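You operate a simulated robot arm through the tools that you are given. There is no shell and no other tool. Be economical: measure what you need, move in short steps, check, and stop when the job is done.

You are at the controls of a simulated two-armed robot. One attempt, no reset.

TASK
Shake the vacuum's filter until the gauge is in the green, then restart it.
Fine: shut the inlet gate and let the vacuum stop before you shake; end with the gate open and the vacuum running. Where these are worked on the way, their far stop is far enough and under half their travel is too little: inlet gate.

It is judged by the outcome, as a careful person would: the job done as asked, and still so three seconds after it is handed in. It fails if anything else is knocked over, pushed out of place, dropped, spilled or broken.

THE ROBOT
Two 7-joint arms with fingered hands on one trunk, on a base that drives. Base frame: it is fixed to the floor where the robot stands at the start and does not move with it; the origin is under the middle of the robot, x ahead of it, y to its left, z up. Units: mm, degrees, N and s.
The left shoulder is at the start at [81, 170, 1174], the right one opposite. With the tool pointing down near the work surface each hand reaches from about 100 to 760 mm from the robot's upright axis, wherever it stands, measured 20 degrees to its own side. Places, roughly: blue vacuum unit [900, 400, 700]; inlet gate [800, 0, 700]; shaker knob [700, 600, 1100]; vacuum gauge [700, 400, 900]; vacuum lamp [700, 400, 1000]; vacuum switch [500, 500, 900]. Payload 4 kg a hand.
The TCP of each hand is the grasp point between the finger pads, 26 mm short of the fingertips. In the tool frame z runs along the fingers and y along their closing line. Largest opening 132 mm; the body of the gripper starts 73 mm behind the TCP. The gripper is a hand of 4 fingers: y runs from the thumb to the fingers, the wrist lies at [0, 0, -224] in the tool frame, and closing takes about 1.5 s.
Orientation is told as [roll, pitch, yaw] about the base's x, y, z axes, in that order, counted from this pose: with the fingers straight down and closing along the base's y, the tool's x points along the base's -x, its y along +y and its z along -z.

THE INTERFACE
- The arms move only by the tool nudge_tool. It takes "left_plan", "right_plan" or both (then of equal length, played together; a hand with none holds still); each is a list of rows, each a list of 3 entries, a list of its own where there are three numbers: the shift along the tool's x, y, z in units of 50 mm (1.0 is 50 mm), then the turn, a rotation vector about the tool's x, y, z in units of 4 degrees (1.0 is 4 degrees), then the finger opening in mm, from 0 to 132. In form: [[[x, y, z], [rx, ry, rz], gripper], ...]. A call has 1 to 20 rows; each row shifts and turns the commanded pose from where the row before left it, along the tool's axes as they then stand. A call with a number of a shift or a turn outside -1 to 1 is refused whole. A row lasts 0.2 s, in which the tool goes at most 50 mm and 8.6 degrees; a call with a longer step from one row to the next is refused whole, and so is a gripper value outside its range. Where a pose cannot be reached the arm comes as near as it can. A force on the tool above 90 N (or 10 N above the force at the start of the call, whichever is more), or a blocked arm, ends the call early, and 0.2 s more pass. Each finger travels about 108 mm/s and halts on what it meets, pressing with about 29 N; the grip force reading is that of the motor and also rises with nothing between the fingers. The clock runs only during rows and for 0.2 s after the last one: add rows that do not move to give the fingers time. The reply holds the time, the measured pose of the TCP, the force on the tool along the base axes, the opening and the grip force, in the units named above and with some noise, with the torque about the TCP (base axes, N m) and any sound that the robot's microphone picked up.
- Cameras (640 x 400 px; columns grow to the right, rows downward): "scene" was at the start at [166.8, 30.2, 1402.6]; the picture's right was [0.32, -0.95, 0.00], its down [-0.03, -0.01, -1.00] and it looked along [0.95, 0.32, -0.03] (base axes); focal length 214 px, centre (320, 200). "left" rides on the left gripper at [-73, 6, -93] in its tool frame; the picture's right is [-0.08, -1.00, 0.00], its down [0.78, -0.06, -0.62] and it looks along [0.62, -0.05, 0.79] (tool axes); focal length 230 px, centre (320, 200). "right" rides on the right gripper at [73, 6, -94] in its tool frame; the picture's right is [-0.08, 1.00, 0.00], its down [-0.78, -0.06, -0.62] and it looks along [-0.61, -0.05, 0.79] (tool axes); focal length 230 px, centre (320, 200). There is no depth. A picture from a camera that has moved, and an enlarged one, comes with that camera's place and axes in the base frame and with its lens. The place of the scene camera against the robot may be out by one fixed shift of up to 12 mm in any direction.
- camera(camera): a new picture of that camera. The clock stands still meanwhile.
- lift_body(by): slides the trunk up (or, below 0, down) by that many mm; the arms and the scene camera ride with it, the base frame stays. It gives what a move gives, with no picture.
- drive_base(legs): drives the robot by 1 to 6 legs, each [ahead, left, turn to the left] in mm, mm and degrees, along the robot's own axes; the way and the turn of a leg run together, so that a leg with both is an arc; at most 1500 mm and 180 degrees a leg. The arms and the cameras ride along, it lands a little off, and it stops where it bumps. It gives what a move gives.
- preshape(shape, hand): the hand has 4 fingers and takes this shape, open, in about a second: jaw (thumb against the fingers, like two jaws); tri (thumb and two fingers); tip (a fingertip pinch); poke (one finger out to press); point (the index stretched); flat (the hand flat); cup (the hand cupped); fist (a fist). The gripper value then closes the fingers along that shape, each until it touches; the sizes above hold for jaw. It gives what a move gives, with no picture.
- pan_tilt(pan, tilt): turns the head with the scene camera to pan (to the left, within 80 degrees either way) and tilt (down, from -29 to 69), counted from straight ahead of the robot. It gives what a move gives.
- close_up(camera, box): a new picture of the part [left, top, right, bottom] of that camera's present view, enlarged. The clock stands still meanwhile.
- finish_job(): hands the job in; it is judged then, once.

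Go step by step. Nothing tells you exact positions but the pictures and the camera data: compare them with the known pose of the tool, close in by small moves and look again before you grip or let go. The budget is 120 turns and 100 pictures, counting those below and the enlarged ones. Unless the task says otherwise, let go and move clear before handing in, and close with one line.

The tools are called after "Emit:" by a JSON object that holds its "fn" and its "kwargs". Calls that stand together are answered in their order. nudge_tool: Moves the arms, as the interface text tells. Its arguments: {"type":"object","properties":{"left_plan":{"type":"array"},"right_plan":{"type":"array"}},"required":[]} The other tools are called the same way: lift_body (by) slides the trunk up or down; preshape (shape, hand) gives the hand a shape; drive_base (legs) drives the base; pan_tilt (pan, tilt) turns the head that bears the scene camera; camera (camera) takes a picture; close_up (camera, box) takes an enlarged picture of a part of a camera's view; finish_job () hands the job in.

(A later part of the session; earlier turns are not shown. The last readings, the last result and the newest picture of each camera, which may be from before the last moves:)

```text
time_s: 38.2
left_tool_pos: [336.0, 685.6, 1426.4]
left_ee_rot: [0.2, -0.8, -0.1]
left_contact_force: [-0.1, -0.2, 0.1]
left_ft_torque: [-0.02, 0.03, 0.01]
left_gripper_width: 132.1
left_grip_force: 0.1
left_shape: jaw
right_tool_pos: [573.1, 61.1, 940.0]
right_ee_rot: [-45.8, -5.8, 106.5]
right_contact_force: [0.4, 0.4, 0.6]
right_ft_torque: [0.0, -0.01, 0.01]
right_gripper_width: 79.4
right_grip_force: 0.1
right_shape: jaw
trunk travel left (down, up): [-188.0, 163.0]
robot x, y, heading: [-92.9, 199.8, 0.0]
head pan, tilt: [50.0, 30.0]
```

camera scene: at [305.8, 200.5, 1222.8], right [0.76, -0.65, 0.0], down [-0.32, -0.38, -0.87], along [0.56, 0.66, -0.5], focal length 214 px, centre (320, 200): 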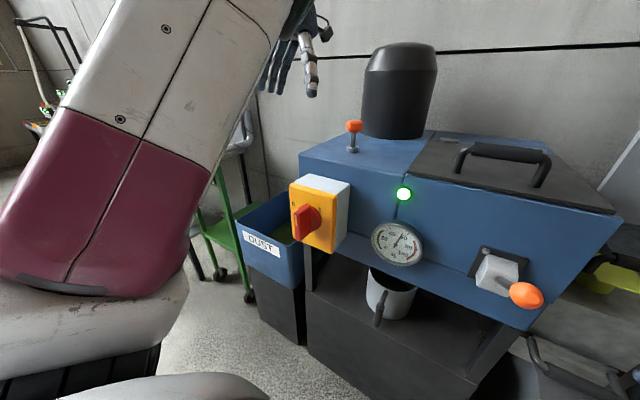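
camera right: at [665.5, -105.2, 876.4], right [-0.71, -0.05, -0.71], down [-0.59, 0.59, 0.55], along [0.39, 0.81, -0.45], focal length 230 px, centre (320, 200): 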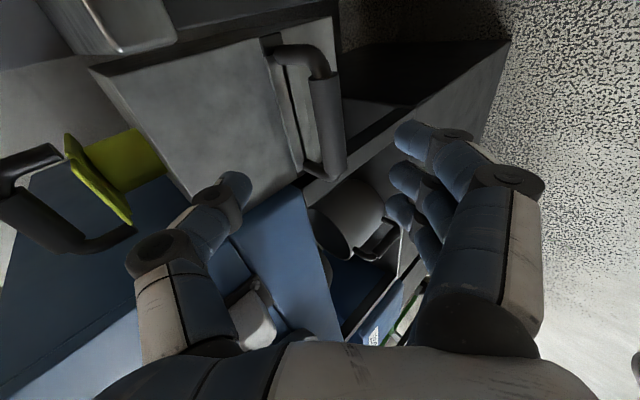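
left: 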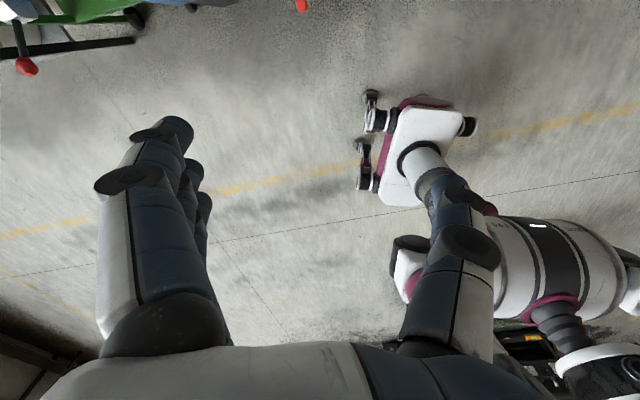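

Emit:
{"fn": "nudge_tool", "kwargs": {"left_plan": [[[0, 0, 1], [0, 0, -0.71], 132], [[0, 0, 1], [0, 0, -0.71], 132], [[0, 0, 1], [0, 0, -0.71], 132], [[0, 0, 1], [0, 0, -0.71], 132], [[0, 0, 1], [0, 0, -0.71], 132], [[0, 0, 0.8], [0, 0, -0.71], 132], [[0, 0, 0], [0, -1, 0], 132], [[0, 0, 0], [0, -1, 0], 132], [[0, 0, 0], [0, -1, 0], 132], [[0, 0, 0], [0, -1, 0], 132], [[0, 0, 0], [0, -1, 0], 132], [[0, 0, 0], [0, -1, 0], 132], [[0, 0, 0], [0, -1, 0], 132], [[0, 0, 0], [0, -1, 0], 132], [[0, 0, 0], [0, -1, 0], 132], [[0, 0, 0], [0, -1, 0], 132], [[0, 0, 0], [0, -1, 0], 132]]}}

```text
time_s: 41.8
left_tool_pos: [339.1, 686.7, 1137.8]
left_ee_rot: [0.0, -45.0, 16.7]
left_contact_force: [0.1, -0.2, -0.3]
left_ft_torque: [0.01, -0.02, 0.03]
left_gripper_width: 131.8
left_grip_force: 0.0
left_shape: jaw
right_tool_pos: [572.0, 60.8, 942.2]
right_ee_rot: [-46.0, -5.8, 106.5]
right_contact_force: [0.8, -0.1, 1.5]
right_ft_torque: [0.01, -0.03, 0.0]
right_gripper_width: 79.4
right_grip_force: 0.0
right_shape: jaw
trunk travel left (down, up): [-188.0, 163.0]
robot x, y, heading: [-92.0, 199.6, -0.2]
head pan, tilt: [50.0, 30.0]
```

Emit:
{"fn": "nudge_tool", "kwargs": {"left_plan": [[[0, 0, 0], [0, -1, 0], 132], [[0, 0, 0], [0, -1, 0], 132], [[0, 0, 0], [0, -1, 0], 132], [[0, 0, 0], [0, -1, 0], 132], [[0, 0, 0], [0, -1, 0], 132], [[0, 0, 0], [0, -1, 0], 132], [[0, 0, 0], [0, -1, 0], 132], [[0, 0, 0], [0, -1, 0], 132], [[0, 0, 0], [0, -1, 0], 132], [[0, 0, 0], [0, -1, 0], 132], [[0, 0, 0], [0, -1, 0], 132]]}}

Emit:
{"fn": "camera", "kwargs": {"camera": "left"}}

```text
time_s: 44.2
left_tool_pos: [362.2, 715.0, 1142.8]
left_ee_rot: [1.2, -89.0, 15.6]
left_contact_force: [-0.5, 0.4, 1.1]
left_ft_torque: [0.03, -0.02, 0.03]
left_gripper_width: 132.0
left_grip_force: 0.1
left_shape: jaw
left hand out of reach, approached as far as the arm can: row 4, 5, 6, 7, 8, 9
right_tool_pos: [573.2, 61.5, 941.8]
right_ee_rot: [-45.9, -5.8, 106.4]
right_contact_force: [-0.7, -0.1, -0.4]
right_ft_torque: [-0.02, 0.02, -0.01]
right_gripper_width: 79.5
right_grip_force: 0.1
right_shape: jaw
trunk travel left (down, up): [-188.0, 163.0]
robot x, y, heading: [-93.3, 201.8, -0.3]
head pan, tilt: [50.0, 30.0]
```

```text
67 pictures are left
camera left: at [271.8, 695.6, 1218.1], right [0.29, -0.95, 0.08], down [-0.59, -0.24, -0.77], along [0.76, 0.18, -0.63], focal length 230 px, centre (320, 200)
```

left: 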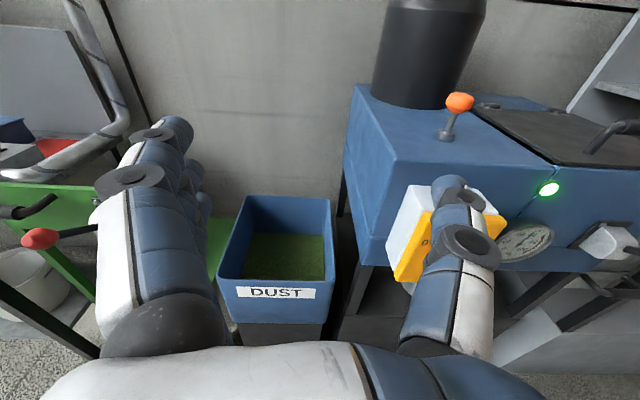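

Emit:
{"fn": "nudge_tool", "kwargs": {"left_plan": [[[0.61, -0.66, -0.07], [0, 0, 0], 132], [[0.61, -0.66, -0.07], [0, 0, 0], 132], [[0.61, -0.66, -0.07], [0, 0, 0], 132], [[0.61, -0.66, -0.07], [0, 0, 0], 132], [[0.61, -0.66, -0.07], [0, 0, 0], 132], [[0.61, -0.66, -0.07], [0, 0, 0], 132], [[0.61, -0.66, -0.07], [0, 0, 0], 132]]}}

Emit:
{"fn": "camera", "kwargs": {"camera": "left"}}

```text
time_s: 45.8
left_tool_pos: [417.8, 503.4, 922.1]
left_ee_rot: [5.0, -88.9, 11.9]
left_contact_force: [-0.2, 0.9, 0.1]
left_ft_torque: [0.0, -0.01, 0.04]
left_gripper_width: 131.8
left_grip_force: 0.0
left_shape: jaw
left hand out of reach, approached as far as the arm can: row 1, 2
right_tool_pos: [572.9, 61.4, 942.1]
right_ee_rot: [-46.0, -5.9, 106.4]
right_contact_force: [0.6, 0.4, -0.2]
right_ft_torque: [-0.03, 0.03, 0.03]
right_gripper_width: 79.4
right_grip_force: 0.1
right_shape: jaw
trunk travel left (down, up): [-188.0, 163.0]
robot x, y, heading: [-94.1, 200.9, 0.0]
head pan, tilt: [50.0, 30.0]
```

```text
66 pictures are left
camera left: at [327.9, 483.1, 996.6], right [0.29, -0.95, 0.08], down [-0.59, -0.24, -0.77], along [0.76, 0.18, -0.63], focal length 230 px, centre (320, 200)
```

left: 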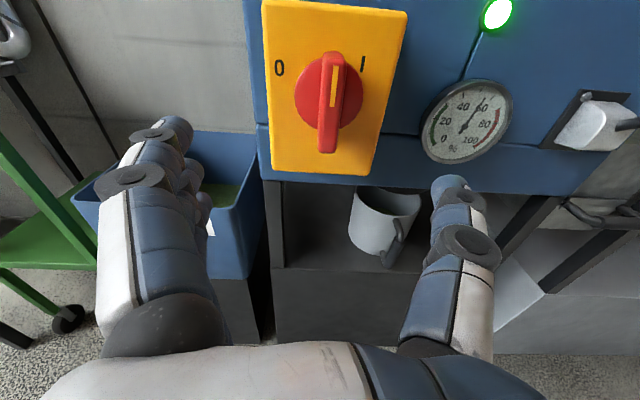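

Emit:
{"fn": "close_up", "kwargs": {"camera": "left", "box": [250, 0, 410, 180]}}

```text
2.22 times, centred on (330, 90) of left
camera zoom: at [327.9, 483.1, 996.6], right [0.29, -0.95, 0.08], down [-0.59, -0.24, -0.77], along [0.76, 0.18, -0.63], focal length 511 px, centre (298, 444)
```

zoom: 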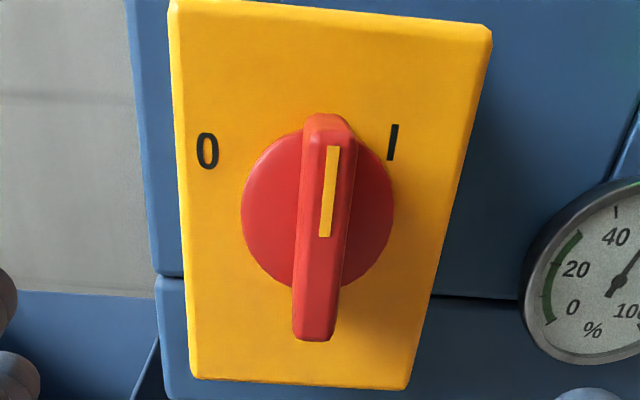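

Clear view: the bar is vertical, centred at about (512,527,938). I'll advance most of the way with the fingers straddling it.

Emit:
{"fn": "nudge_tool", "kwargs": {"left_plan": [[[-0.17, -0.05, 0.5], [0, 0, 0], 100], [[-0.17, -0.04, 0.5], [0, 0, 0], 100], [[0, 0, 0.4], [0, 0, 0], 100]]}}

Emit:
{"fn": "camera", "kwargs": {"camera": "left"}}

```text
time_s: 46.6
left_tool_pos: [485.5, 520.1, 938.8]
left_ee_rot: [-0.4, -88.9, 17.1]
left_contact_force: [-0.1, 0.1, 0.4]
left_ft_torque: [0.0, 0.03, 0.0]
left_gripper_width: 100.4
left_grip_force: 0.1
left_shape: jaw
right_tool_pos: [573.1, 61.8, 941.2]
right_ee_rot: [-46.0, -5.8, 106.5]
right_contact_force: [-0.3, 1.0, -0.2]
right_ft_torque: [0.02, 0.0, 0.01]
right_gripper_width: 79.3
right_grip_force: 0.0
right_shape: jaw
trunk travel left (down, up): [-188.0, 163.0]
robot x, y, heading: [-94.3, 200.9, -0.4]
head pan, tilt: [50.0, 30.0]
```

```text
64 pictures are left
camera left: at [396.6, 499.7, 1013.5], right [0.29, -0.95, 0.08], down [-0.59, -0.24, -0.77], along [0.76, 0.18, -0.63], focal length 230 px, centre (320, 200)
```

left: 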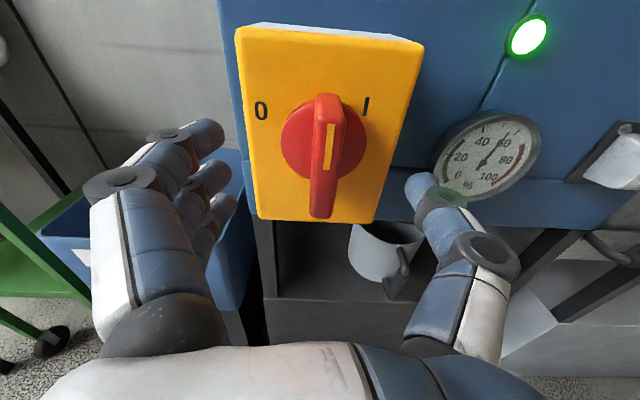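

Emit:
{"fn": "nudge_tool", "kwargs": {"left_plan": [[[0, 0, 0.3], [0, 0, 0], 100], [[0, 0, 0.3], [0, 0, 0], 100]]}}

Emit:
{"fn": "camera", "kwargs": {"camera": "left"}}

```text
time_s: 47.2
left_tool_pos: [514.6, 526.8, 938.2]
left_ee_rot: [-0.9, -89.0, 17.5]
left_contact_force: [0.0, -0.6, 0.1]
left_ft_torque: [0.0, -0.02, -0.01]
left_gripper_width: 100.6
left_grip_force: 0.1
left_shape: jaw
right_tool_pos: [573.1, 61.8, 942.4]
right_ee_rot: [-46.0, -5.8, 106.5]
right_contact_force: [0.0, 0.7, -0.1]
right_ft_torque: [0.01, 0.0, 0.02]
right_gripper_width: 79.6
right_grip_force: 0.1
right_shape: jaw
trunk travel left (down, up): [-188.0, 163.0]
robot x, y, heading: [-90.8, 199.1, -0.5]
head pan, tilt: [50.0, 30.0]
```

```text
63 pictures are left
camera left: at [425.3, 507.1, 1013.4], right [0.29, -0.95, 0.08], down [-0.59, -0.24, -0.77], along [0.76, 0.18, -0.63], focal length 230 px, centre (320, 200)
```

left: 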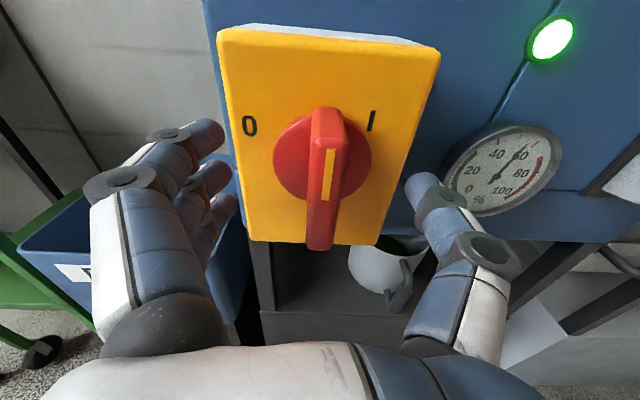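

The bar front is at about the TCP plane now. I'll go 6 mm further and close on it.

Emit:
{"fn": "nudge_tool", "kwargs": {"left_plan": [[[0, 0, 0.12], [0, 0, 0], 80], [[0, 0, 0], [0, 0, 0], 60], [[0, 0, 0], [0, 0, 0], 40], [[0, 0, 0], [0, 0, 0], 20], [[0, 0, 0], [0, 0, 0], 5], [[0, 0, 0], [0, 0, 0], 5], [[0, 0, 0], [0, 0, 0], 5]]}}

Emit:
{"fn": "camera", "kwargs": {"camera": "left"}}

```text
time_s: 48.8
left_tool_pos: [519.8, 527.9, 938.6]
left_ee_rot: [-0.5, -88.9, 17.2]
left_contact_force: [2.4, -2.5, 0.4]
left_ft_torque: [-0.03, -0.03, -0.03]
left_gripper_width: 12.0
left_grip_force: 29.1
left_shape: jaw
right_tool_pos: [573.1, 60.1, 942.7]
right_ee_rot: [-46.0, -5.9, 106.5]
right_contact_force: [-0.1, -0.6, 0.7]
right_ft_torque: [-0.01, 0.01, -0.01]
right_gripper_width: 79.5
right_grip_force: 0.1
right_shape: jaw
trunk travel left (down, up): [-188.0, 163.0]
robot x, y, heading: [-92.6, 200.5, -0.3]
head pan, tilt: [50.0, 30.0]
```

```text
62 pictures are left
camera left: at [430.8, 508.4, 1013.5], right [0.29, -0.95, 0.08], down [-0.59, -0.24, -0.77], along [0.76, 0.18, -0.63], focal length 230 px, centre (320, 200)
```

left: 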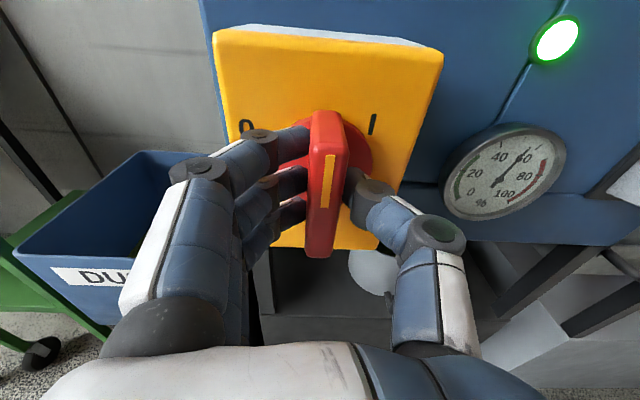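

Gripped the bar. I'll turn it counter-clockwise towards 0 and watch the lamp.

Emit:
{"fn": "nudge_tool", "kwargs": {"left_plan": [[[0, 0, 0], [0, 0, -1], 5], [[0, 0, 0], [0, 0, -1], 5], [[0, 0, 0], [0, 0, -1], 5], [[0, 0, 0], [0, 0, -1], 5], [[0, 0, 0], [0, 0, -1], 5], [[0, 0, 0], [0, 0, -1], 5], [[0, 0, 0], [0, 0, -1], 5], [[0, 0, 0], [0, 0, -1], 5]]}}

Emit:
{"fn": "camera", "kwargs": {"camera": "left"}}

```text
time_s: 50.6
left_tool_pos: [519.8, 530.2, 937.0]
left_ee_rot: [-87.7, -58.0, 104.9]
left_contact_force: [-1.9, 6.2, -3.4]
left_ft_torque: [0.05, 0.08, 0.18]
left_gripper_width: 11.7
left_grip_force: 29.0
left_shape: jaw
right_tool_pos: [571.5, 61.4, 942.3]
right_ee_rot: [-46.0, -5.9, 106.5]
right_contact_force: [-0.3, -0.4, -0.4]
right_ft_torque: [0.02, 0.01, 0.01]
right_gripper_width: 79.4
right_grip_force: 0.0
right_shape: jaw
trunk travel left (down, up): [-188.0, 163.0]
robot x, y, heading: [-92.0, 200.2, -0.2]
head pan, tilt: [50.0, 30.0]
```

```text
61 pictures are left
camera left: at [419.3, 546.1, 998.4], right [0.25, -0.77, 0.59], down [-0.47, -0.63, -0.62], along [0.85, -0.13, -0.51], focal length 230 px, centre (320, 200)
```

left: 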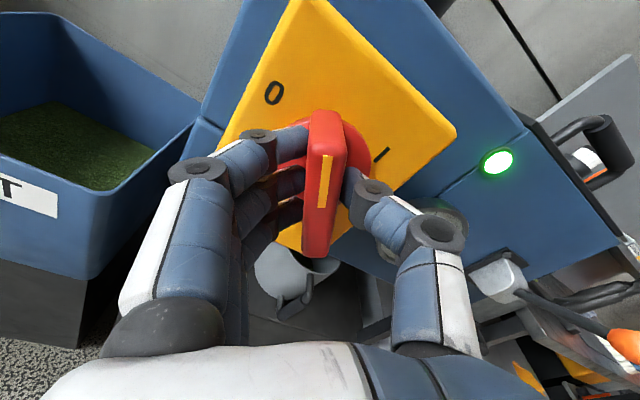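

It turns freely; lamp still lit. Continuing.

Emit:
{"fn": "nudge_tool", "kwargs": {"left_plan": [[[0, 0, 0], [0, 0, -1], 5], [[0, 0, 0], [0, 0, -1], 5], [[0, 0, 0], [0, 0, -1], 5], [[0, 0, 0], [0, 0, -1], 5], [[0, 0, 0], [0, 0, -1], 5], [[0, 0, 0], [0, 0, -1], 5], [[0, 0, 0], [0, 0, -1], 5]]}}

Emit:
{"fn": "camera", "kwargs": {"camera": "left"}}

```text
time_s: 52.2
left_tool_pos: [519.6, 531.2, 937.5]
left_ee_rot: [-88.7, -30.0, 106.2]
left_contact_force: [-10.8, 10.4, -11.0]
left_ft_torque: [0.0, 0.36, 0.32]
left_gripper_width: 11.9
left_grip_force: 28.8
left_shape: jaw
right_tool_pos: [574.3, 62.0, 943.4]
right_ee_rot: [-46.0, -5.9, 106.5]
right_contact_force: [0.5, 0.1, -0.3]
right_ft_torque: [-0.01, 0.0, 0.01]
right_gripper_width: 79.3
right_grip_force: 0.1
right_shape: jaw
trunk travel left (down, up): [-188.0, 163.0]
robot x, y, heading: [-93.9, 200.2, -0.1]
head pan, tilt: [50.0, 30.0]
```

```text
60 pictures are left
camera left: at [412.3, 568.1, 970.5], right [0.14, -0.41, 0.9], down [-0.39, -0.86, -0.32], along [0.91, -0.31, -0.28], focal length 230 px, centre (320, 200)
```

left: 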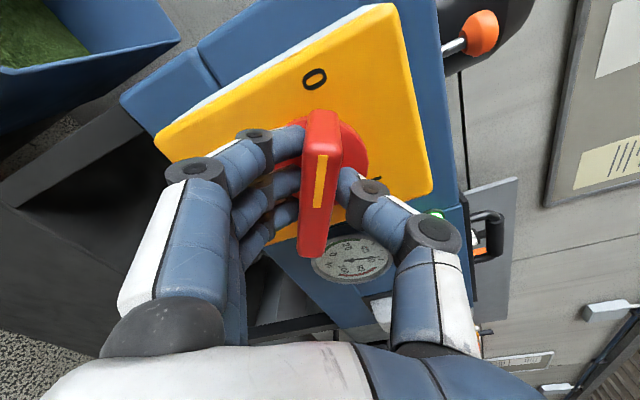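

Emit:
{"fn": "close_up", "kwargs": {"camera": "scene", "box": [300, 100, 540, 280]}}

Emit:
{"fn": "nudge_tool", "kwargs": {"left_plan": [[[0, 0, 0], [0, 0, -1], 5], [[0, 0, 0], [0, 0, -1], 5], [[0, 0, 0], [0, 0, 0], 5]]}}

Emit:
{"fn": "camera", "kwargs": {"camera": "left"}}

Emit:
{"fn": "camera", "kwargs": {"camera": "scene"}}

```text
2.22 times, centred on (420, 190) of scene
camera zoom: at [46.4, 272.5, 1356.7], right [0.76, -0.65, 0.0], down [-0.32, -0.38, -0.87], along [0.56, 0.66, -0.5], focal length 477 px, centre (98, 222)
```

zoom: 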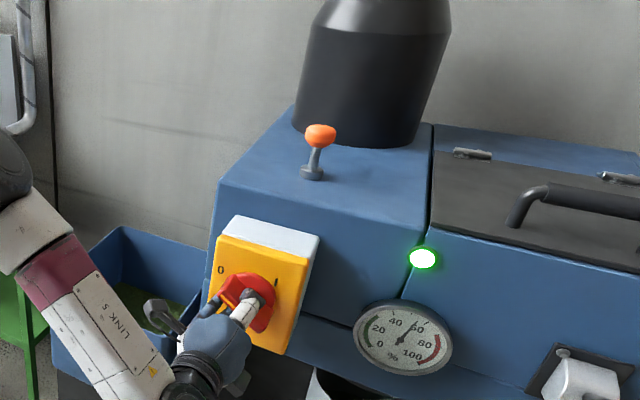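

```text
time_s: 53.0
left_tool_pos: [520.1, 531.3, 936.2]
left_ee_rot: [-88.7, -21.9, 106.4]
left_contact_force: [-13.3, 11.4, -14.6]
left_ft_torque: [0.01, 0.51, 0.33]
left_gripper_width: 12.3
left_grip_force: 29.1
left_shape: jaw
right_tool_pos: [572.1, 62.4, 941.9]
right_ee_rot: [-45.9, -5.9, 106.5]
right_contact_force: [0.3, -0.1, -0.3]
right_ft_torque: [0.01, 0.01, 0.0]
right_gripper_width: 79.4
right_grip_force: 0.0
right_shape: jaw
trunk travel left (down, up): [-188.0, 163.0]
robot x, y, heading: [-91.2, 200.6, 0.0]
head pan, tilt: [50.0, 30.0]
```

```text
58 pictures are left
camera left: at [411.1, 571.9, 961.2], right [0.11, -0.28, 0.95], down [-0.38, -0.9, -0.22], along [0.92, -0.34, -0.2], focal length 230 px, centre (320, 200)
```

left: 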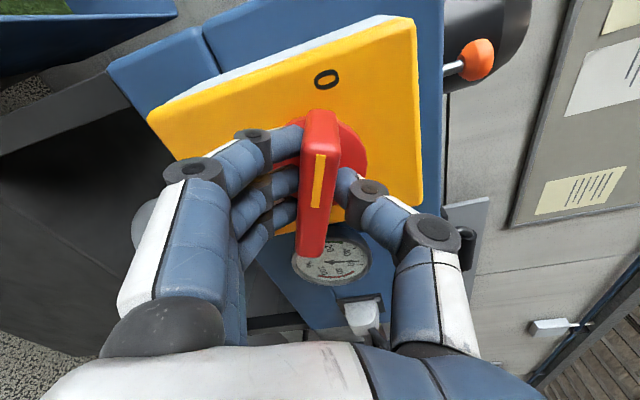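

```text
57 pictures are left
camera scene: at [46.5, 272.8, 1356.7], right [0.76, -0.65, 0.0], down [-0.32, -0.38, -0.87], along [0.56, 0.66, -0.5], focal length 214 px, centre (320, 200)
```

scene: 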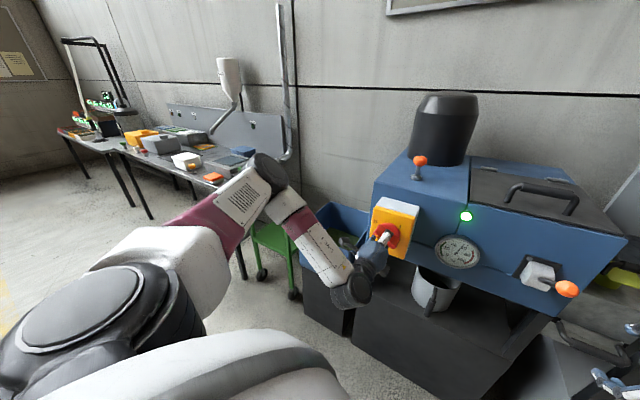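

Still lit with the bar about at 0; I'll ease the lateral strain and turn further toward the stop.

Emit:
{"fn": "nudge_tool", "kwargs": {"left_plan": [[[-0.03, 0.09, -0.04], [0, 0, -1], 5], [[0, 0, 0], [0, 0, -1], 5], [[0, 0, 0], [0, 0, -1], 5], [[0, 0, 0], [0, 0, -1], 5], [[0, 0, 0], [0, 0, -1], 5], [[0, 0, 0], [0, 0, 0], 5]]}}

Emit:
{"fn": "close_up", "kwargs": {"camera": "scene", "box": [340, 140, 500, 280]}}

Emit:
{"fn": "camera", "kwargs": {"camera": "left"}}

```text
time_s: 54.4
left_tool_pos: [517.7, 531.4, 934.0]
left_ee_rot: [-88.9, -1.9, 106.7]
left_contact_force: [8.7, 5.0, -5.5]
left_ft_torque: [-0.1, 0.16, 0.03]
left_gripper_width: 11.9
left_grip_force: 28.7
left_shape: jaw
right_tool_pos: [573.9, 61.9, 941.8]
right_ee_rot: [-45.8, -5.8, 106.4]
right_contact_force: [-1.0, -0.7, -0.1]
right_ft_torque: [0.02, -0.01, -0.02]
right_gripper_width: 79.4
right_grip_force: 0.1
right_shape: jaw
trunk travel left (down, up): [-188.0, 163.0]
robot x, y, heading: [-95.9, 199.6, 0.0]
head pan, tilt: [50.0, 30.0]
```

```text
2.86 times, centred on (420, 210) of scene
camera zoom: at [48.1, 271.5, 1356.7], right [0.76, -0.65, 0.0], down [-0.32, -0.38, -0.87], along [0.56, 0.66, -0.5], focal length 613 px, centre (34, 171)
```

zoom: 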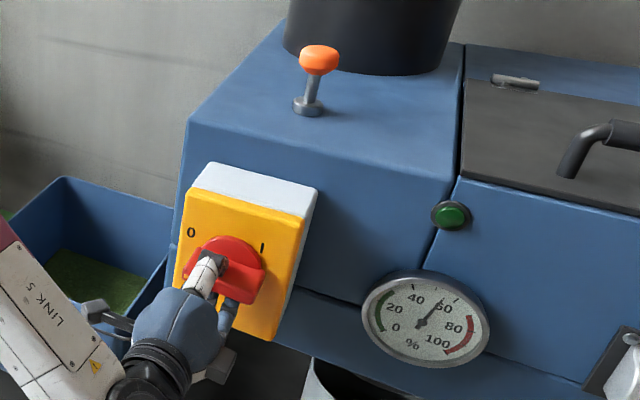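

```text
55 pictures are left
camera left: at [408.4, 576.1, 933.1], right [0.01, 0.05, 1.0], down [-0.36, -0.93, 0.05], along [0.93, -0.36, 0.01], focal length 230 px, centre (320, 200)
```

left: 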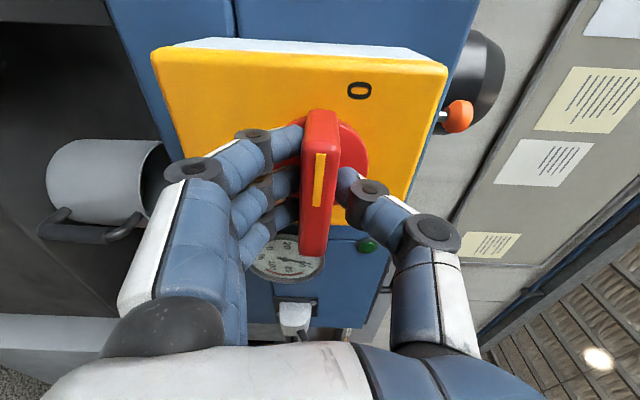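

The lamp went out at ~90° — vacuum switched off. I'll release the switch and retract.

Emit:
{"fn": "nudge_tool", "kwargs": {"left_plan": [[[0, 0, 0], [0, 0, -0.4], 5], [[0, 0, 0], [0, 0, 0], 5], [[0, 0, 0], [0, 0, 0], 30], [[0, 0, 0], [0, 0, 0], 60], [[0, 0, -0.6], [0, 0, 0], 80], [[0, 0, -0.8], [0, 0, 0], 80], [[0, 0, -0.8], [0, 0, 0], 80]]}}

Emit:
{"fn": "camera", "kwargs": {"camera": "scene"}}

Emit:
{"fn": "camera", "kwargs": {"camera": "left"}}

```text
time_s: 56.0
left_tool_pos: [412.3, 498.7, 937.8]
left_ee_rot: [-88.9, -0.4, 106.8]
left_contact_force: [0.1, -0.1, 0.7]
left_ft_torque: [-0.02, -0.02, 0.02]
left_gripper_width: 79.7
left_grip_force: 0.1
left_shape: jaw
right_tool_pos: [573.7, 61.4, 941.8]
right_ee_rot: [-45.9, -5.8, 106.6]
right_contact_force: [0.4, 0.0, 0.3]
right_ft_torque: [0.01, -0.01, -0.04]
right_gripper_width: 79.4
right_grip_force: 0.1
right_shape: jaw
trunk travel left (down, up): [-188.0, 163.0]
robot x, y, heading: [-90.9, 200.2, -0.1]
head pan, tilt: [50.0, 30.0]
```

```text
54 pictures are left
camera scene: at [46.3, 270.6, 1356.9], right [0.76, -0.65, 0.0], down [-0.32, -0.38, -0.87], along [0.56, 0.66, -0.5], focal length 214 px, centre (320, 200)
```

scene: 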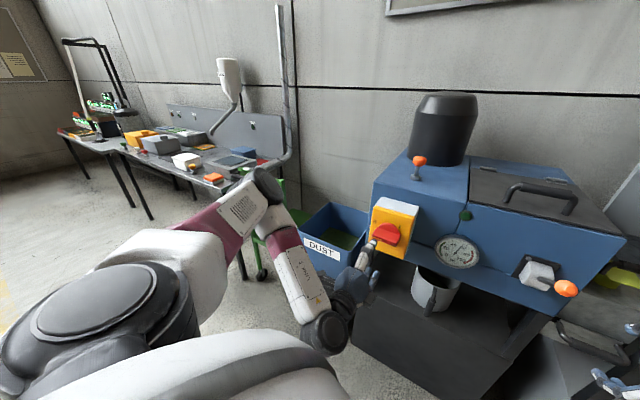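

```text
53 pictures are left
camera left: at [301.8, 543.1, 934.2], right [0.0, 0.07, 1.0], down [-0.36, -0.93, 0.07], along [0.93, -0.36, 0.03], focal length 230 px, centre (320, 200)
```

left: 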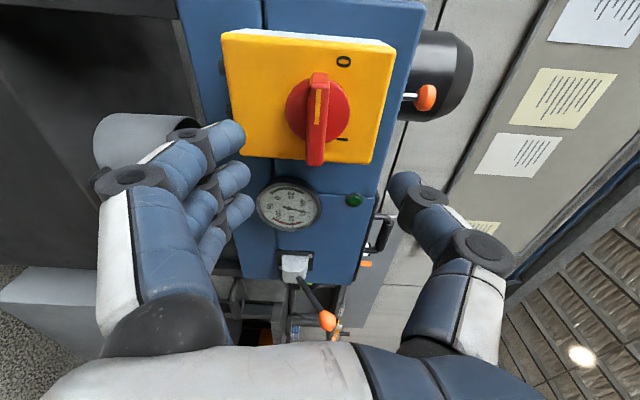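

Vacuum is off. Now I'll roll the left hand back to horizontal closing before going up to the shaker knob.

Emit:
{"fn": "nudge_tool", "kwargs": {"left_plan": [[[0, 0, 0], [0, 0, 1], 80], [[0, 0, 0], [0, 0, 1], 80], [[0, 0, 0], [0, 0, 1], 80], [[0, 0, 0], [0, 0, 1], 80], [[0, 0, 0], [0, 0, 1], 80], [[0, 0, 0], [0, 0, 1], 80], [[0, 0, 0], [0, 0, 1], 80], [[0, 0, 0], [0, 0, 1], 80], [[0, 0, 0], [0, 0, 1], 80], [[0, 0, 0], [0, 0, 1], 80], [[0, 0, 0], [0, 0, 1], 80], [[0, 0, 0], [0, 0, 1], 80], [[0, 0, 0], [0, 0, 1], 80], [[0, 0, 0], [0, 0, 1], 80], [[0, 0, 0], [0, 0, 1], 80], [[0, 0, 0], [0, 0, 1], 80], [[0, 0, 0], [0, 0, 1], 80], [[0, 0, 0], [0, 0, 1], 80], [[0, 0, 0], [0, 0, 1], 80], [[0, 0, 0], [0, 0, 1], 80]]}}

Emit:
{"fn": "nudge_tool", "kwargs": {"left_plan": [[[0, 0, 0], [0, 0, 1], 80], [[0, 0, 0], [0, 0, 1], 80], [[0, 0, 0], [0, 0, 0.5], 80], [[-0.8, 0, 0], [0, 0, 0], 80], [[-0.8, 0, 0], [0, 0, 0], 80], [[-0.8, 0, 0], [0, 0, 0], 80], [[-0.8, 0, 0], [0, 0, 0], 80]]}}

```text
time_s: 60.2
left_tool_pos: [412.2, 498.3, 936.0]
left_ee_rot: [-83.4, -80.5, 100.4]
left_contact_force: [0.5, 0.0, 0.0]
left_ft_torque: [-0.01, 0.02, 0.01]
left_gripper_width: 79.4
left_grip_force: 0.1
left_shape: jaw
right_tool_pos: [572.3, 60.4, 942.3]
right_ee_rot: [-46.0, -5.8, 106.5]
right_contact_force: [-0.1, 0.2, -0.3]
right_ft_torque: [-0.02, 0.04, 0.02]
right_gripper_width: 79.3
right_grip_force: 0.1
right_shape: jaw
trunk travel left (down, up): [-188.0, 163.0]
robot x, y, heading: [-93.3, 199.8, -0.0]
head pan, tilt: [50.0, 30.0]
```

```text
time_s: 61.8
left_tool_pos: [450.4, 497.8, 1078.1]
left_ee_rot: [25.2, -88.7, -8.3]
left_contact_force: [1.0, -0.2, 1.1]
left_ft_torque: [-0.03, 0.04, 0.0]
left_gripper_width: 79.6
left_grip_force: 0.2
left_shape: jaw
left hand out of reach, approached as far as the arm can: row 5, 6, 7
right_tool_pos: [572.4, 62.1, 941.9]
right_ee_rot: [-46.1, -5.8, 106.5]
right_contact_force: [1.1, 0.5, 0.9]
right_ft_torque: [-0.02, 0.0, -0.03]
right_gripper_width: 79.1
right_grip_force: 0.0
right_shape: jaw
trunk travel left (down, up): [-188.0, 163.0]
robot x, y, heading: [-94.2, 198.6, -0.5]
head pan, tilt: [50.0, 30.0]
```

Emit:
{"fn": "nudge_tool", "kwargs": {"left_plan": [[[-0.4, 0.2, 0.5], [0, 0, 0], 80], [[-0.4, 0.2, 0.5], [0, 0, 0], 80], [[-0.4, 0.2, 0.5], [0, 0, 0], 80], [[-0.2, 0.2, 0.3], [0, 0, 0], 80]]}}

Emit:
{"fn": "camera", "kwargs": {"camera": "left"}}

Emit:
{"fn": "camera", "kwargs": {"camera": "scene"}}

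```text
time_s: 62.8
left_tool_pos: [509.6, 570.3, 1078.6]
left_ee_rot: [29.4, -89.4, -12.6]
left_contact_force: [-0.5, 0.3, -0.7]
left_ft_torque: [-0.01, 0.0, 0.0]
left_gripper_width: 79.4
left_grip_force: 0.0
left_shape: jaw
left hand out of reach, approached as far as the arm can: row 1, 2, 3, 4
right_tool_pos: [572.5, 61.6, 941.1]
right_ee_rot: [-46.0, -5.7, 106.5]
right_contact_force: [0.2, -0.6, -0.5]
right_ft_torque: [0.01, 0.0, 0.02]
right_gripper_width: 79.6
right_grip_force: 0.1
right_shape: jaw
trunk travel left (down, up): [-188.0, 163.0]
robot x, y, heading: [-95.6, 200.1, -0.4]
head pan, tilt: [50.0, 30.0]
```

```text
52 pictures are left
camera left: at [418.6, 549.3, 1153.8], right [0.29, -0.96, 0.07], down [-0.58, -0.23, -0.78], along [0.76, 0.18, -0.62], focal length 230 px, centre (320, 200)
```

left: 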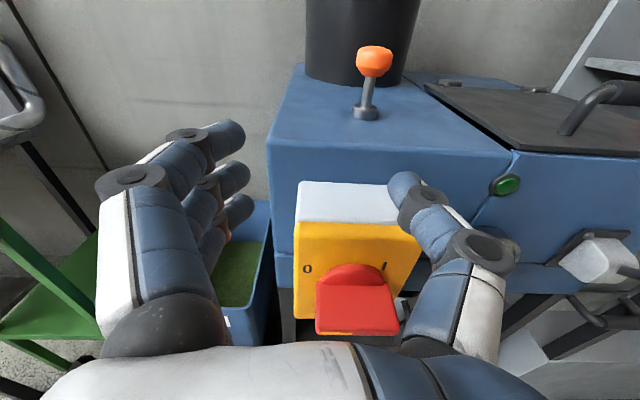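

```text
51 pictures are left
camera scene: at [46.5, 270.8, 1356.9], right [0.76, -0.65, 0.0], down [-0.32, -0.38, -0.87], along [0.56, 0.66, -0.5], focal length 214 px, centre (320, 200)
```

scene: 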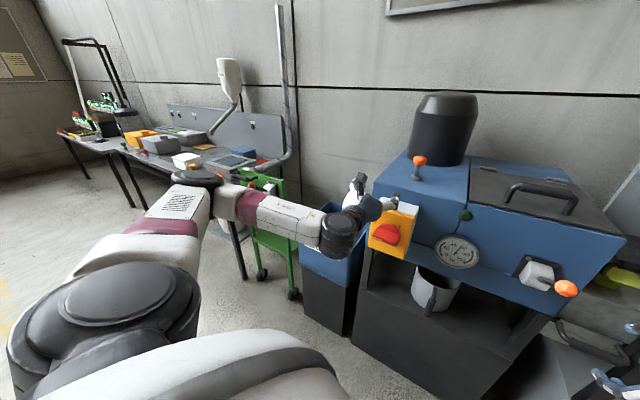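

The hand is limited in height here, so I'll lift the trunk by 60 mm.

Emit:
{"fn": "lift_body", "kwargs": {"by": 60}}

Emit:
{"fn": "nudge_tool", "kwargs": {"left_plan": [[[0, 0, 0.4], [0, 0, 0], 80], [[0, 0, 0.4], [0, 0, 0], 80]]}}

```text
time_s: 63.8
left_tool_pos: [495.9, 569.8, 1177.1]
left_ee_rot: [-165.8, -86.7, -177.5]
left_contact_force: [0.1, 0.2, -0.2]
left_ft_torque: [0.02, -0.01, 0.0]
left_gripper_width: 79.5
left_grip_force: 0.0
left_shape: jaw
right_tool_pos: [573.6, 59.7, 1001.5]
right_ee_rot: [-45.9, -5.9, 106.4]
right_contact_force: [-1.2, -0.5, -0.4]
right_ft_torque: [-0.01, -0.02, 0.01]
right_gripper_width: 79.4
right_grip_force: 0.0
right_shape: jaw
trunk travel left (down, up): [-248.0, 103.0]
robot x, y, heading: [-96.5, 197.2, -0.3]
head pan, tilt: [50.0, 30.0]
```

```text
time_s: 64.4
left_tool_pos: [531.6, 582.7, 1176.7]
left_ee_rot: [-167.0, -86.2, -176.2]
left_contact_force: [-0.2, 0.6, -0.5]
left_ft_torque: [-0.03, 0.01, 0.03]
left_gripper_width: 79.7
left_grip_force: 0.1
left_shape: jaw
right_tool_pos: [573.5, 60.7, 1001.9]
right_ee_rot: [-46.0, -5.8, 106.5]
right_contact_force: [-0.1, 0.1, -0.2]
right_ft_torque: [-0.01, -0.01, -0.02]
right_gripper_width: 79.6
right_grip_force: 0.0
right_shape: jaw
trunk travel left (down, up): [-248.0, 103.0]
robot x, y, heading: [-92.1, 200.8, -0.4]
head pan, tilt: [50.0, 30.0]
```

Now drive ahead 110 mm so the left hand comes near the shaker knob, still above it.

Emit:
{"fn": "drive_base", "kwargs": {"legs": [[110, 0, 0]]}}

Emit:
{"fn": "camera", "kwargs": {"camera": "left"}}

Emit:
{"fn": "camera", "kwargs": {"camera": "scene"}}

```text
time_s: 65.6
left_tool_pos: [641.9, 580.4, 1176.9]
left_ee_rot: [-167.1, -86.2, -176.3]
left_contact_force: [1.5, -1.6, -0.2]
left_ft_torque: [-0.03, 0.0, 0.03]
left_gripper_width: 79.4
left_grip_force: 0.1
left_shape: jaw
right_tool_pos: [683.3, 59.0, 1000.5]
right_ee_rot: [-45.9, -5.9, 106.4]
right_contact_force: [0.0, -0.2, 0.3]
right_ft_torque: [-0.03, 0.02, 0.01]
right_gripper_width: 79.3
right_grip_force: 0.1
right_shape: jaw
trunk travel left (down, up): [-248.0, 103.0]
robot x, y, heading: [19.7, 199.1, -0.2]
head pan, tilt: [50.0, 30.0]
```

```text
50 pictures are left
camera left: at [546.4, 560.1, 1243.9], right [0.28, -0.96, 0.09], down [-0.52, -0.23, -0.82], along [0.81, 0.18, -0.56], focal length 230 px, centre (320, 200)
```

left: 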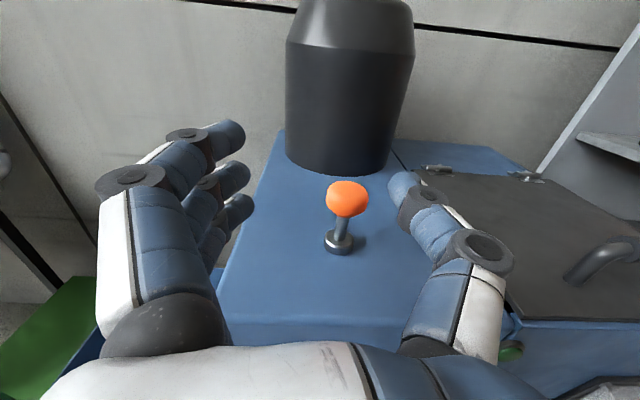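

```text
49 pictures are left
camera scene: at [124.8, 270.3, 1418.2], right [0.76, -0.65, 0.0], down [-0.32, -0.38, -0.87], along [0.56, 0.66, -0.5], focal length 214 px, centre (320, 200)
```

scene: 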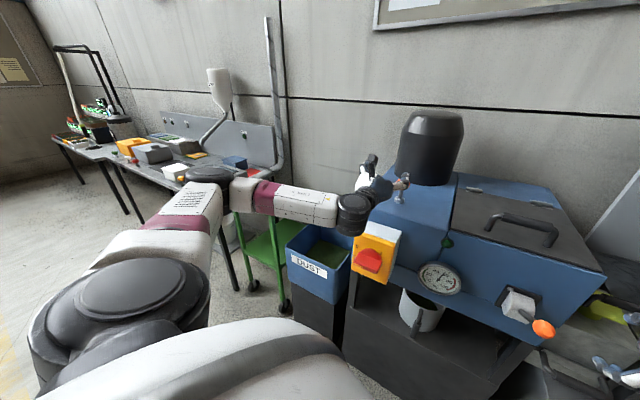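

Knob confirmed at ≈(744,577,1111). I'll level the hand, lower to the knob's height short of it, and look.

Emit:
{"fn": "nudge_tool", "kwargs": {"left_plan": [[[0, 0, 0], [0, 1, 0], 90], [[0, 0, 0], [0, 1, 0], 90], [[0.5, -0.2, 0], [0, 0, 0], 90], [[0.4, -0.2, 0], [0, 0, 0], 90], [[0.4, -0.2, 0], [0, 0, 0], 90]]}}

Emit:
{"fn": "camera", "kwargs": {"camera": "left"}}

Emit:
{"fn": "close_up", "kwargs": {"camera": "scene", "box": [320, 120, 480, 240]}}

```text
time_s: 66.8
left_tool_pos: [654.9, 552.9, 1111.2]
left_ee_rot: [-167.4, -86.1, -176.0]
left_contact_force: [-0.3, -0.3, 0.1]
left_ft_torque: [0.02, -0.05, 0.02]
left_gripper_width: 89.6
left_grip_force: 0.0
left_shape: jaw
left hand out of reach, approached as far as the arm can: row 1, 2
right_tool_pos: [681.4, 59.4, 1001.0]
right_ee_rot: [-46.0, -5.9, 106.4]
right_contact_force: [-0.4, 0.1, 1.0]
right_ft_torque: [0.01, 0.02, -0.04]
right_gripper_width: 79.4
right_grip_force: 0.0
right_shape: jaw
trunk travel left (down, up): [-248.0, 103.0]
robot x, y, heading: [17.8, 197.7, -0.2]
head pan, tilt: [50.0, 30.0]
```

```text
48 pictures are left
camera left: at [559.3, 532.1, 1178.5], right [0.28, -0.96, 0.09], down [-0.52, -0.23, -0.82], along [0.81, 0.18, -0.56], focal length 230 px, centre (320, 200)
```

left: 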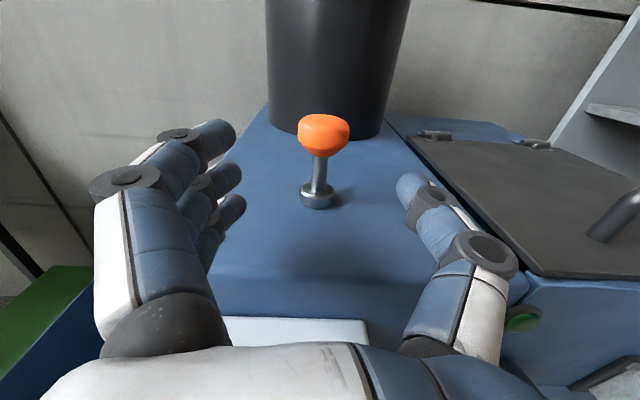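

```text
3.33 times, centred on (400, 180) of scene
camera zoom: at [123.9, 269.9, 1418.3], right [0.76, -0.65, 0.0], down [-0.32, -0.38, -0.87], along [0.56, 0.66, -0.5], focal length 715 px, centre (53, 267)
```

zoom: 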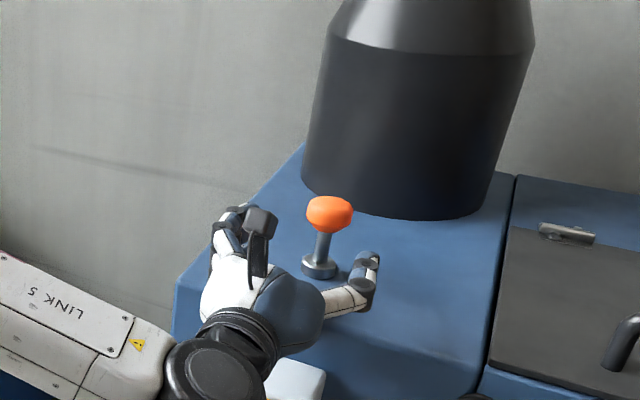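

Emit:
{"fn": "nudge_tool", "kwargs": {"left_plan": [[[0.07, -0.02, 0.6], [0, 0, 0], 90], [[0.07, -0.02, 0.6], [0, 0, 0], 90], [[0.06, 0, 0.56], [0, 0, 0], 90]]}}

Emit:
{"fn": "camera", "kwargs": {"camera": "left"}}

```text
time_s: 67.6
left_tool_pos: [740.0, 574.6, 1108.6]
left_ee_rot: [-167.1, -86.2, -176.2]
left_contact_force: [0.4, 0.4, 0.0]
left_ft_torque: [0.0, -0.02, 0.0]
left_gripper_width: 89.7
left_grip_force: 0.0
left_shape: jaw
right_tool_pos: [682.1, 59.9, 1001.5]
right_ee_rot: [-46.0, -5.8, 106.3]
right_contact_force: [0.9, -0.1, 0.2]
right_ft_torque: [0.05, 0.04, 0.06]
right_gripper_width: 79.2
right_grip_force: 0.0
right_shape: jaw
trunk travel left (down, up): [-248.0, 103.0]
robot x, y, heading: [12.6, 199.3, -0.4]
head pan, tilt: [50.0, 30.0]
```

```text
46 pictures are left
camera left: at [644.1, 554.8, 1176.0], right [0.28, -0.96, 0.09], down [-0.52, -0.23, -0.82], along [0.81, 0.18, -0.56], focal length 230 px, centre (320, 200)
```

left: 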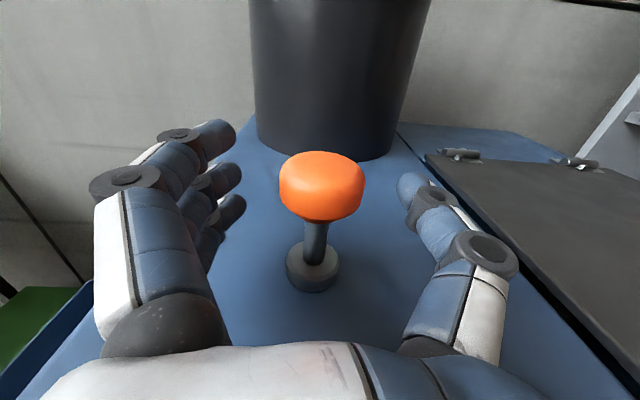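

The mushroom knob is between the fingers. Closing.

Emit:
{"fn": "nudge_tool", "kwargs": {"left_plan": [[[0, 0, 0.08], [0, 0, 0], 70], [[0, 0, 0], [0, 0, 0], 50], [[0, 0, 0], [0, 0, 0], 35], [[0, 0, 0], [0, 0, 0], 25], [[0, 0, 0], [0, 0, 0], 25], [[0, 0, 0], [0, 0, 0], 25]]}}

Emit:
{"fn": "camera", "kwargs": {"camera": "left"}}

```text
time_s: 69.0
left_tool_pos: [742.6, 575.5, 1108.4]
left_ee_rot: [-167.1, -86.1, -176.3]
left_contact_force: [0.5, -1.4, -0.2]
left_ft_torque: [0.02, -0.02, -0.01]
left_gripper_width: 26.0
left_grip_force: 0.1
left_shape: jaw
right_tool_pos: [680.3, 59.8, 1002.8]
right_ee_rot: [-46.0, -5.8, 106.5]
right_contact_force: [-0.5, 0.0, -0.7]
right_ft_torque: [0.01, -0.01, -0.01]
right_gripper_width: 79.4
right_grip_force: 0.1
right_shape: jaw
trunk travel left (down, up): [-248.0, 103.0]
robot x, y, heading: [15.7, 199.6, -0.4]
head pan, tilt: [50.0, 30.0]
```

```text
45 pictures are left
camera left: at [647.5, 555.4, 1175.9], right [0.28, -0.96, 0.09], down [-0.52, -0.23, -0.82], along [0.81, 0.18, -0.56], focal length 230 px, centre (320, 200)
```

left: 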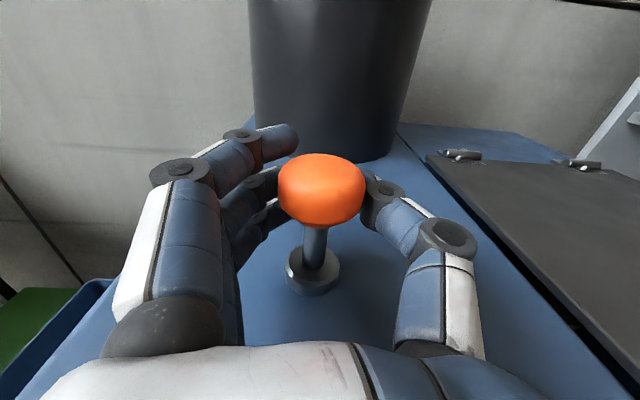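

Emit:
{"fn": "nudge_tool", "kwargs": {"left_plan": [[[0, 0, 0], [0, 0, 0], 15], [[0, 0, 0], [0, 0, 0], 5], [[0, 0, 0], [0, 0, 0], 0], [[0, 0, 0], [0, 0, 0], 0]]}}

Emit:
{"fn": "camera", "kwargs": {"camera": "left"}}

```text
time_s: 70.0
left_tool_pos: [745.1, 575.6, 1108.0]
left_ee_rot: [-167.5, -86.2, -176.0]
left_contact_force: [11.6, -2.4, -0.3]
left_ft_torque: [0.27, 0.1, 0.01]
left_gripper_width: 10.0
left_grip_force: 28.8
left_shape: jaw
right_tool_pos: [682.5, 59.8, 1001.5]
right_ee_rot: [-46.0, -5.8, 106.4]
right_contact_force: [-0.4, -0.2, -0.1]
right_ft_torque: [-0.01, 0.0, 0.01]
right_gripper_width: 79.2
right_grip_force: 0.1
right_shape: jaw
trunk travel left (down, up): [-248.0, 103.0]
robot x, y, heading: [18.0, 196.8, -0.2]
head pan, tilt: [50.0, 30.0]
```

```text
44 pictures are left
camera left: at [649.2, 555.1, 1175.4], right [0.28, -0.96, 0.09], down [-0.52, -0.23, -0.82], along [0.81, 0.18, -0.56], focal length 230 px, centre (320, 200)
```

left: 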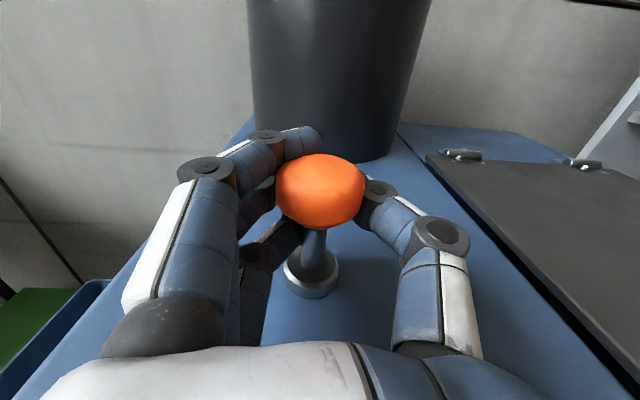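

Gripped. Now a gentle pull straight up to test how it moves.

Emit:
{"fn": "nudge_tool", "kwargs": {"left_plan": [[[-0.2, 0, 0], [0, 0, 0], 0], [[-0.2, 0, 0], [0, 0, 0], 0], [[-0.2, 0, 0], [0, 0, 0], 0]]}}

Emit:
{"fn": "camera", "kwargs": {"camera": "left"}}

Emit:
{"fn": "close_up", "kwargs": {"camera": "scene", "box": [360, 130, 520, 310]}}

```text
time_s: 70.8
left_tool_pos: [748.8, 577.1, 1121.6]
left_ee_rot: [-168.7, -87.8, -174.9]
left_contact_force: [20.6, -9.4, -49.5]
left_ft_torque: [0.22, -1.19, 0.01]
left_gripper_width: 6.9
left_grip_force: 29.1
left_shape: jaw
right_tool_pos: [687.1, 60.9, 997.6]
right_ee_rot: [-45.5, -5.9, 106.4]
right_contact_force: [0.5, 0.2, -0.1]
right_ft_torque: [-0.01, -0.01, 0.01]
right_gripper_width: 79.2
right_grip_force: 0.0
right_shape: jaw
trunk travel left (down, up): [-248.0, 103.0]
robot x, y, heading: [14.9, 196.6, -0.1]
head pan, tilt: [50.0, 30.0]
```

```text
43 pictures are left
camera left: at [654.4, 556.4, 1191.4], right [0.28, -0.96, 0.08], down [-0.54, -0.23, -0.81], along [0.79, 0.18, -0.58], focal length 230 px, centre (320, 200)
```

left: 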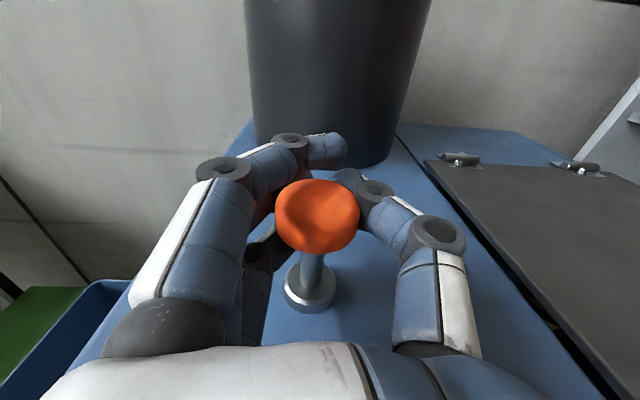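

```text
2.22 times, centred on (440, 220) of scene
camera zoom: at [133.1, 272.0, 1416.6], right [0.76, -0.65, 0.0], down [-0.33, -0.38, -0.86], along [0.56, 0.66, -0.51], focal length 477 px, centre (53, 156)
```

zoom: 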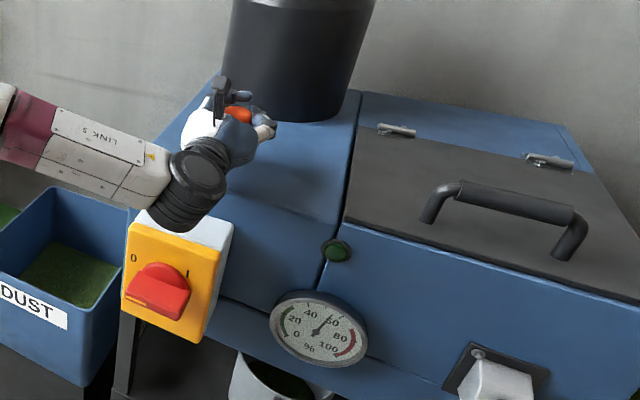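

Pulling up only slid the fingers (50 N, knob unmoved). I'll go back down and probe pressing down instead.

Emit:
{"fn": "nudge_tool", "kwargs": {"left_plan": [[[0.2, 0, 0], [0, 0, 0], 0], [[0.2, 0, 0], [0, 0, 0], 0], [[0.2, 0, 0], [0, 0, 0], 0], [[0.1, 0, 0], [0, 0, 0], 0], [[0.1, 0, 0], [0, 0, 0], 0]]}}

Emit:
{"fn": "camera", "kwargs": {"camera": "left"}}

```text
time_s: 72.0
left_tool_pos: [748.2, 575.8, 1099.1]
left_ee_rot: [-167.7, -86.1, -175.6]
left_contact_force: [32.2, -2.4, 6.6]
left_ft_torque: [0.05, -0.09, 0.08]
left_gripper_width: 6.4
left_grip_force: 28.9
left_shape: jaw
right_tool_pos: [685.6, 60.8, 1000.5]
right_ee_rot: [-45.9, -6.0, 106.5]
right_contact_force: [0.4, 0.3, 0.0]
right_ft_torque: [-0.01, 0.01, -0.01]
right_gripper_width: 79.4
right_grip_force: 0.0
right_shape: jaw
trunk travel left (down, up): [-248.0, 103.0]
robot x, y, heading: [18.6, 195.6, -0.4]
head pan, tilt: [50.0, 30.0]
```

```text
41 pictures are left
camera left: at [651.9, 555.2, 1166.1], right [0.28, -0.96, 0.09], down [-0.52, -0.23, -0.82], along [0.81, 0.18, -0.56], focal length 230 px, centre (320, 200)
```

left: 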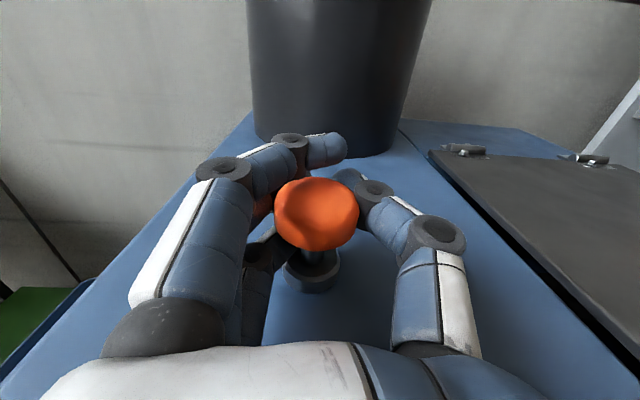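

The knob went down with the hand (~22 mm, light force): it's a push plunger. I'll press further, watching force.

Emit:
{"fn": "nudge_tool", "kwargs": {"left_plan": [[[0.1, 0, -0.05], [0, 0, 0], 0], [[0.1, 0, -0.05], [0, 0, 0], 0], [[0.1, 0, 0], [0, 0, 0], 0]]}}

Emit:
{"fn": "camera", "kwargs": {"camera": "left"}}

Emit:
{"fn": "close_up", "kwargs": {"camera": "scene", "box": [360, 130, 520, 310]}}

```text
time_s: 72.8
left_tool_pos: [746.0, 575.9, 1091.0]
left_ee_rot: [-166.2, -85.4, -177.1]
left_contact_force: [57.4, 9.3, 42.1]
left_ft_torque: [-0.43, 2.59, -0.29]
left_gripper_width: 5.2
left_grip_force: 28.7
left_shape: jaw
right_tool_pos: [684.0, 60.2, 1001.4]
right_ee_rot: [-45.9, -5.8, 106.4]
right_contact_force: [-0.3, 0.2, -0.7]
right_ft_torque: [-0.02, -0.01, -0.01]
right_gripper_width: 78.9
right_grip_force: 0.1
right_shape: jaw
trunk travel left (down, up): [-248.0, 103.0]
robot x, y, heading: [16.8, 199.0, -0.2]
head pan, tilt: [50.0, 30.0]
```

```text
40 pictures are left
camera left: at [649.2, 554.7, 1156.4], right [0.28, -0.95, 0.1], down [-0.51, -0.23, -0.83], along [0.81, 0.18, -0.55], focal length 230 px, centre (320, 200)
```

left: 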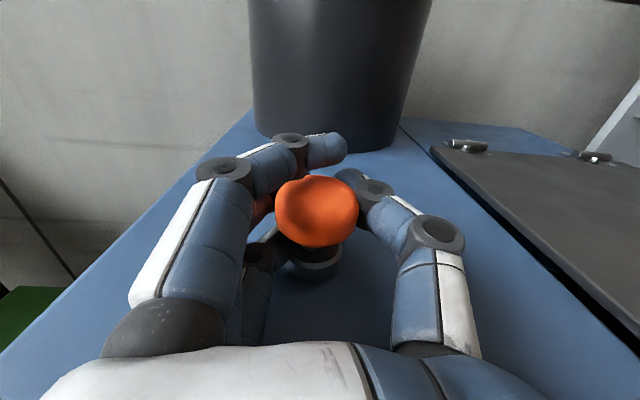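

```text
2.22 times, centred on (440, 220) of scene
camera zoom: at [127.7, 269.4, 1418.6], right [0.76, -0.65, 0.0], down [-0.33, -0.38, -0.87], along [0.56, 0.66, -0.5], focal length 477 px, centre (53, 156)
```

zoom: 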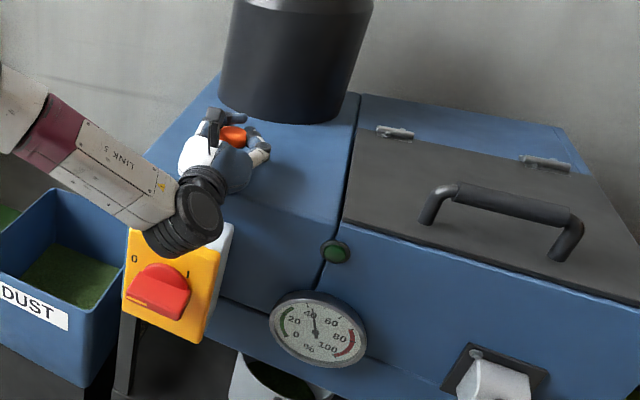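

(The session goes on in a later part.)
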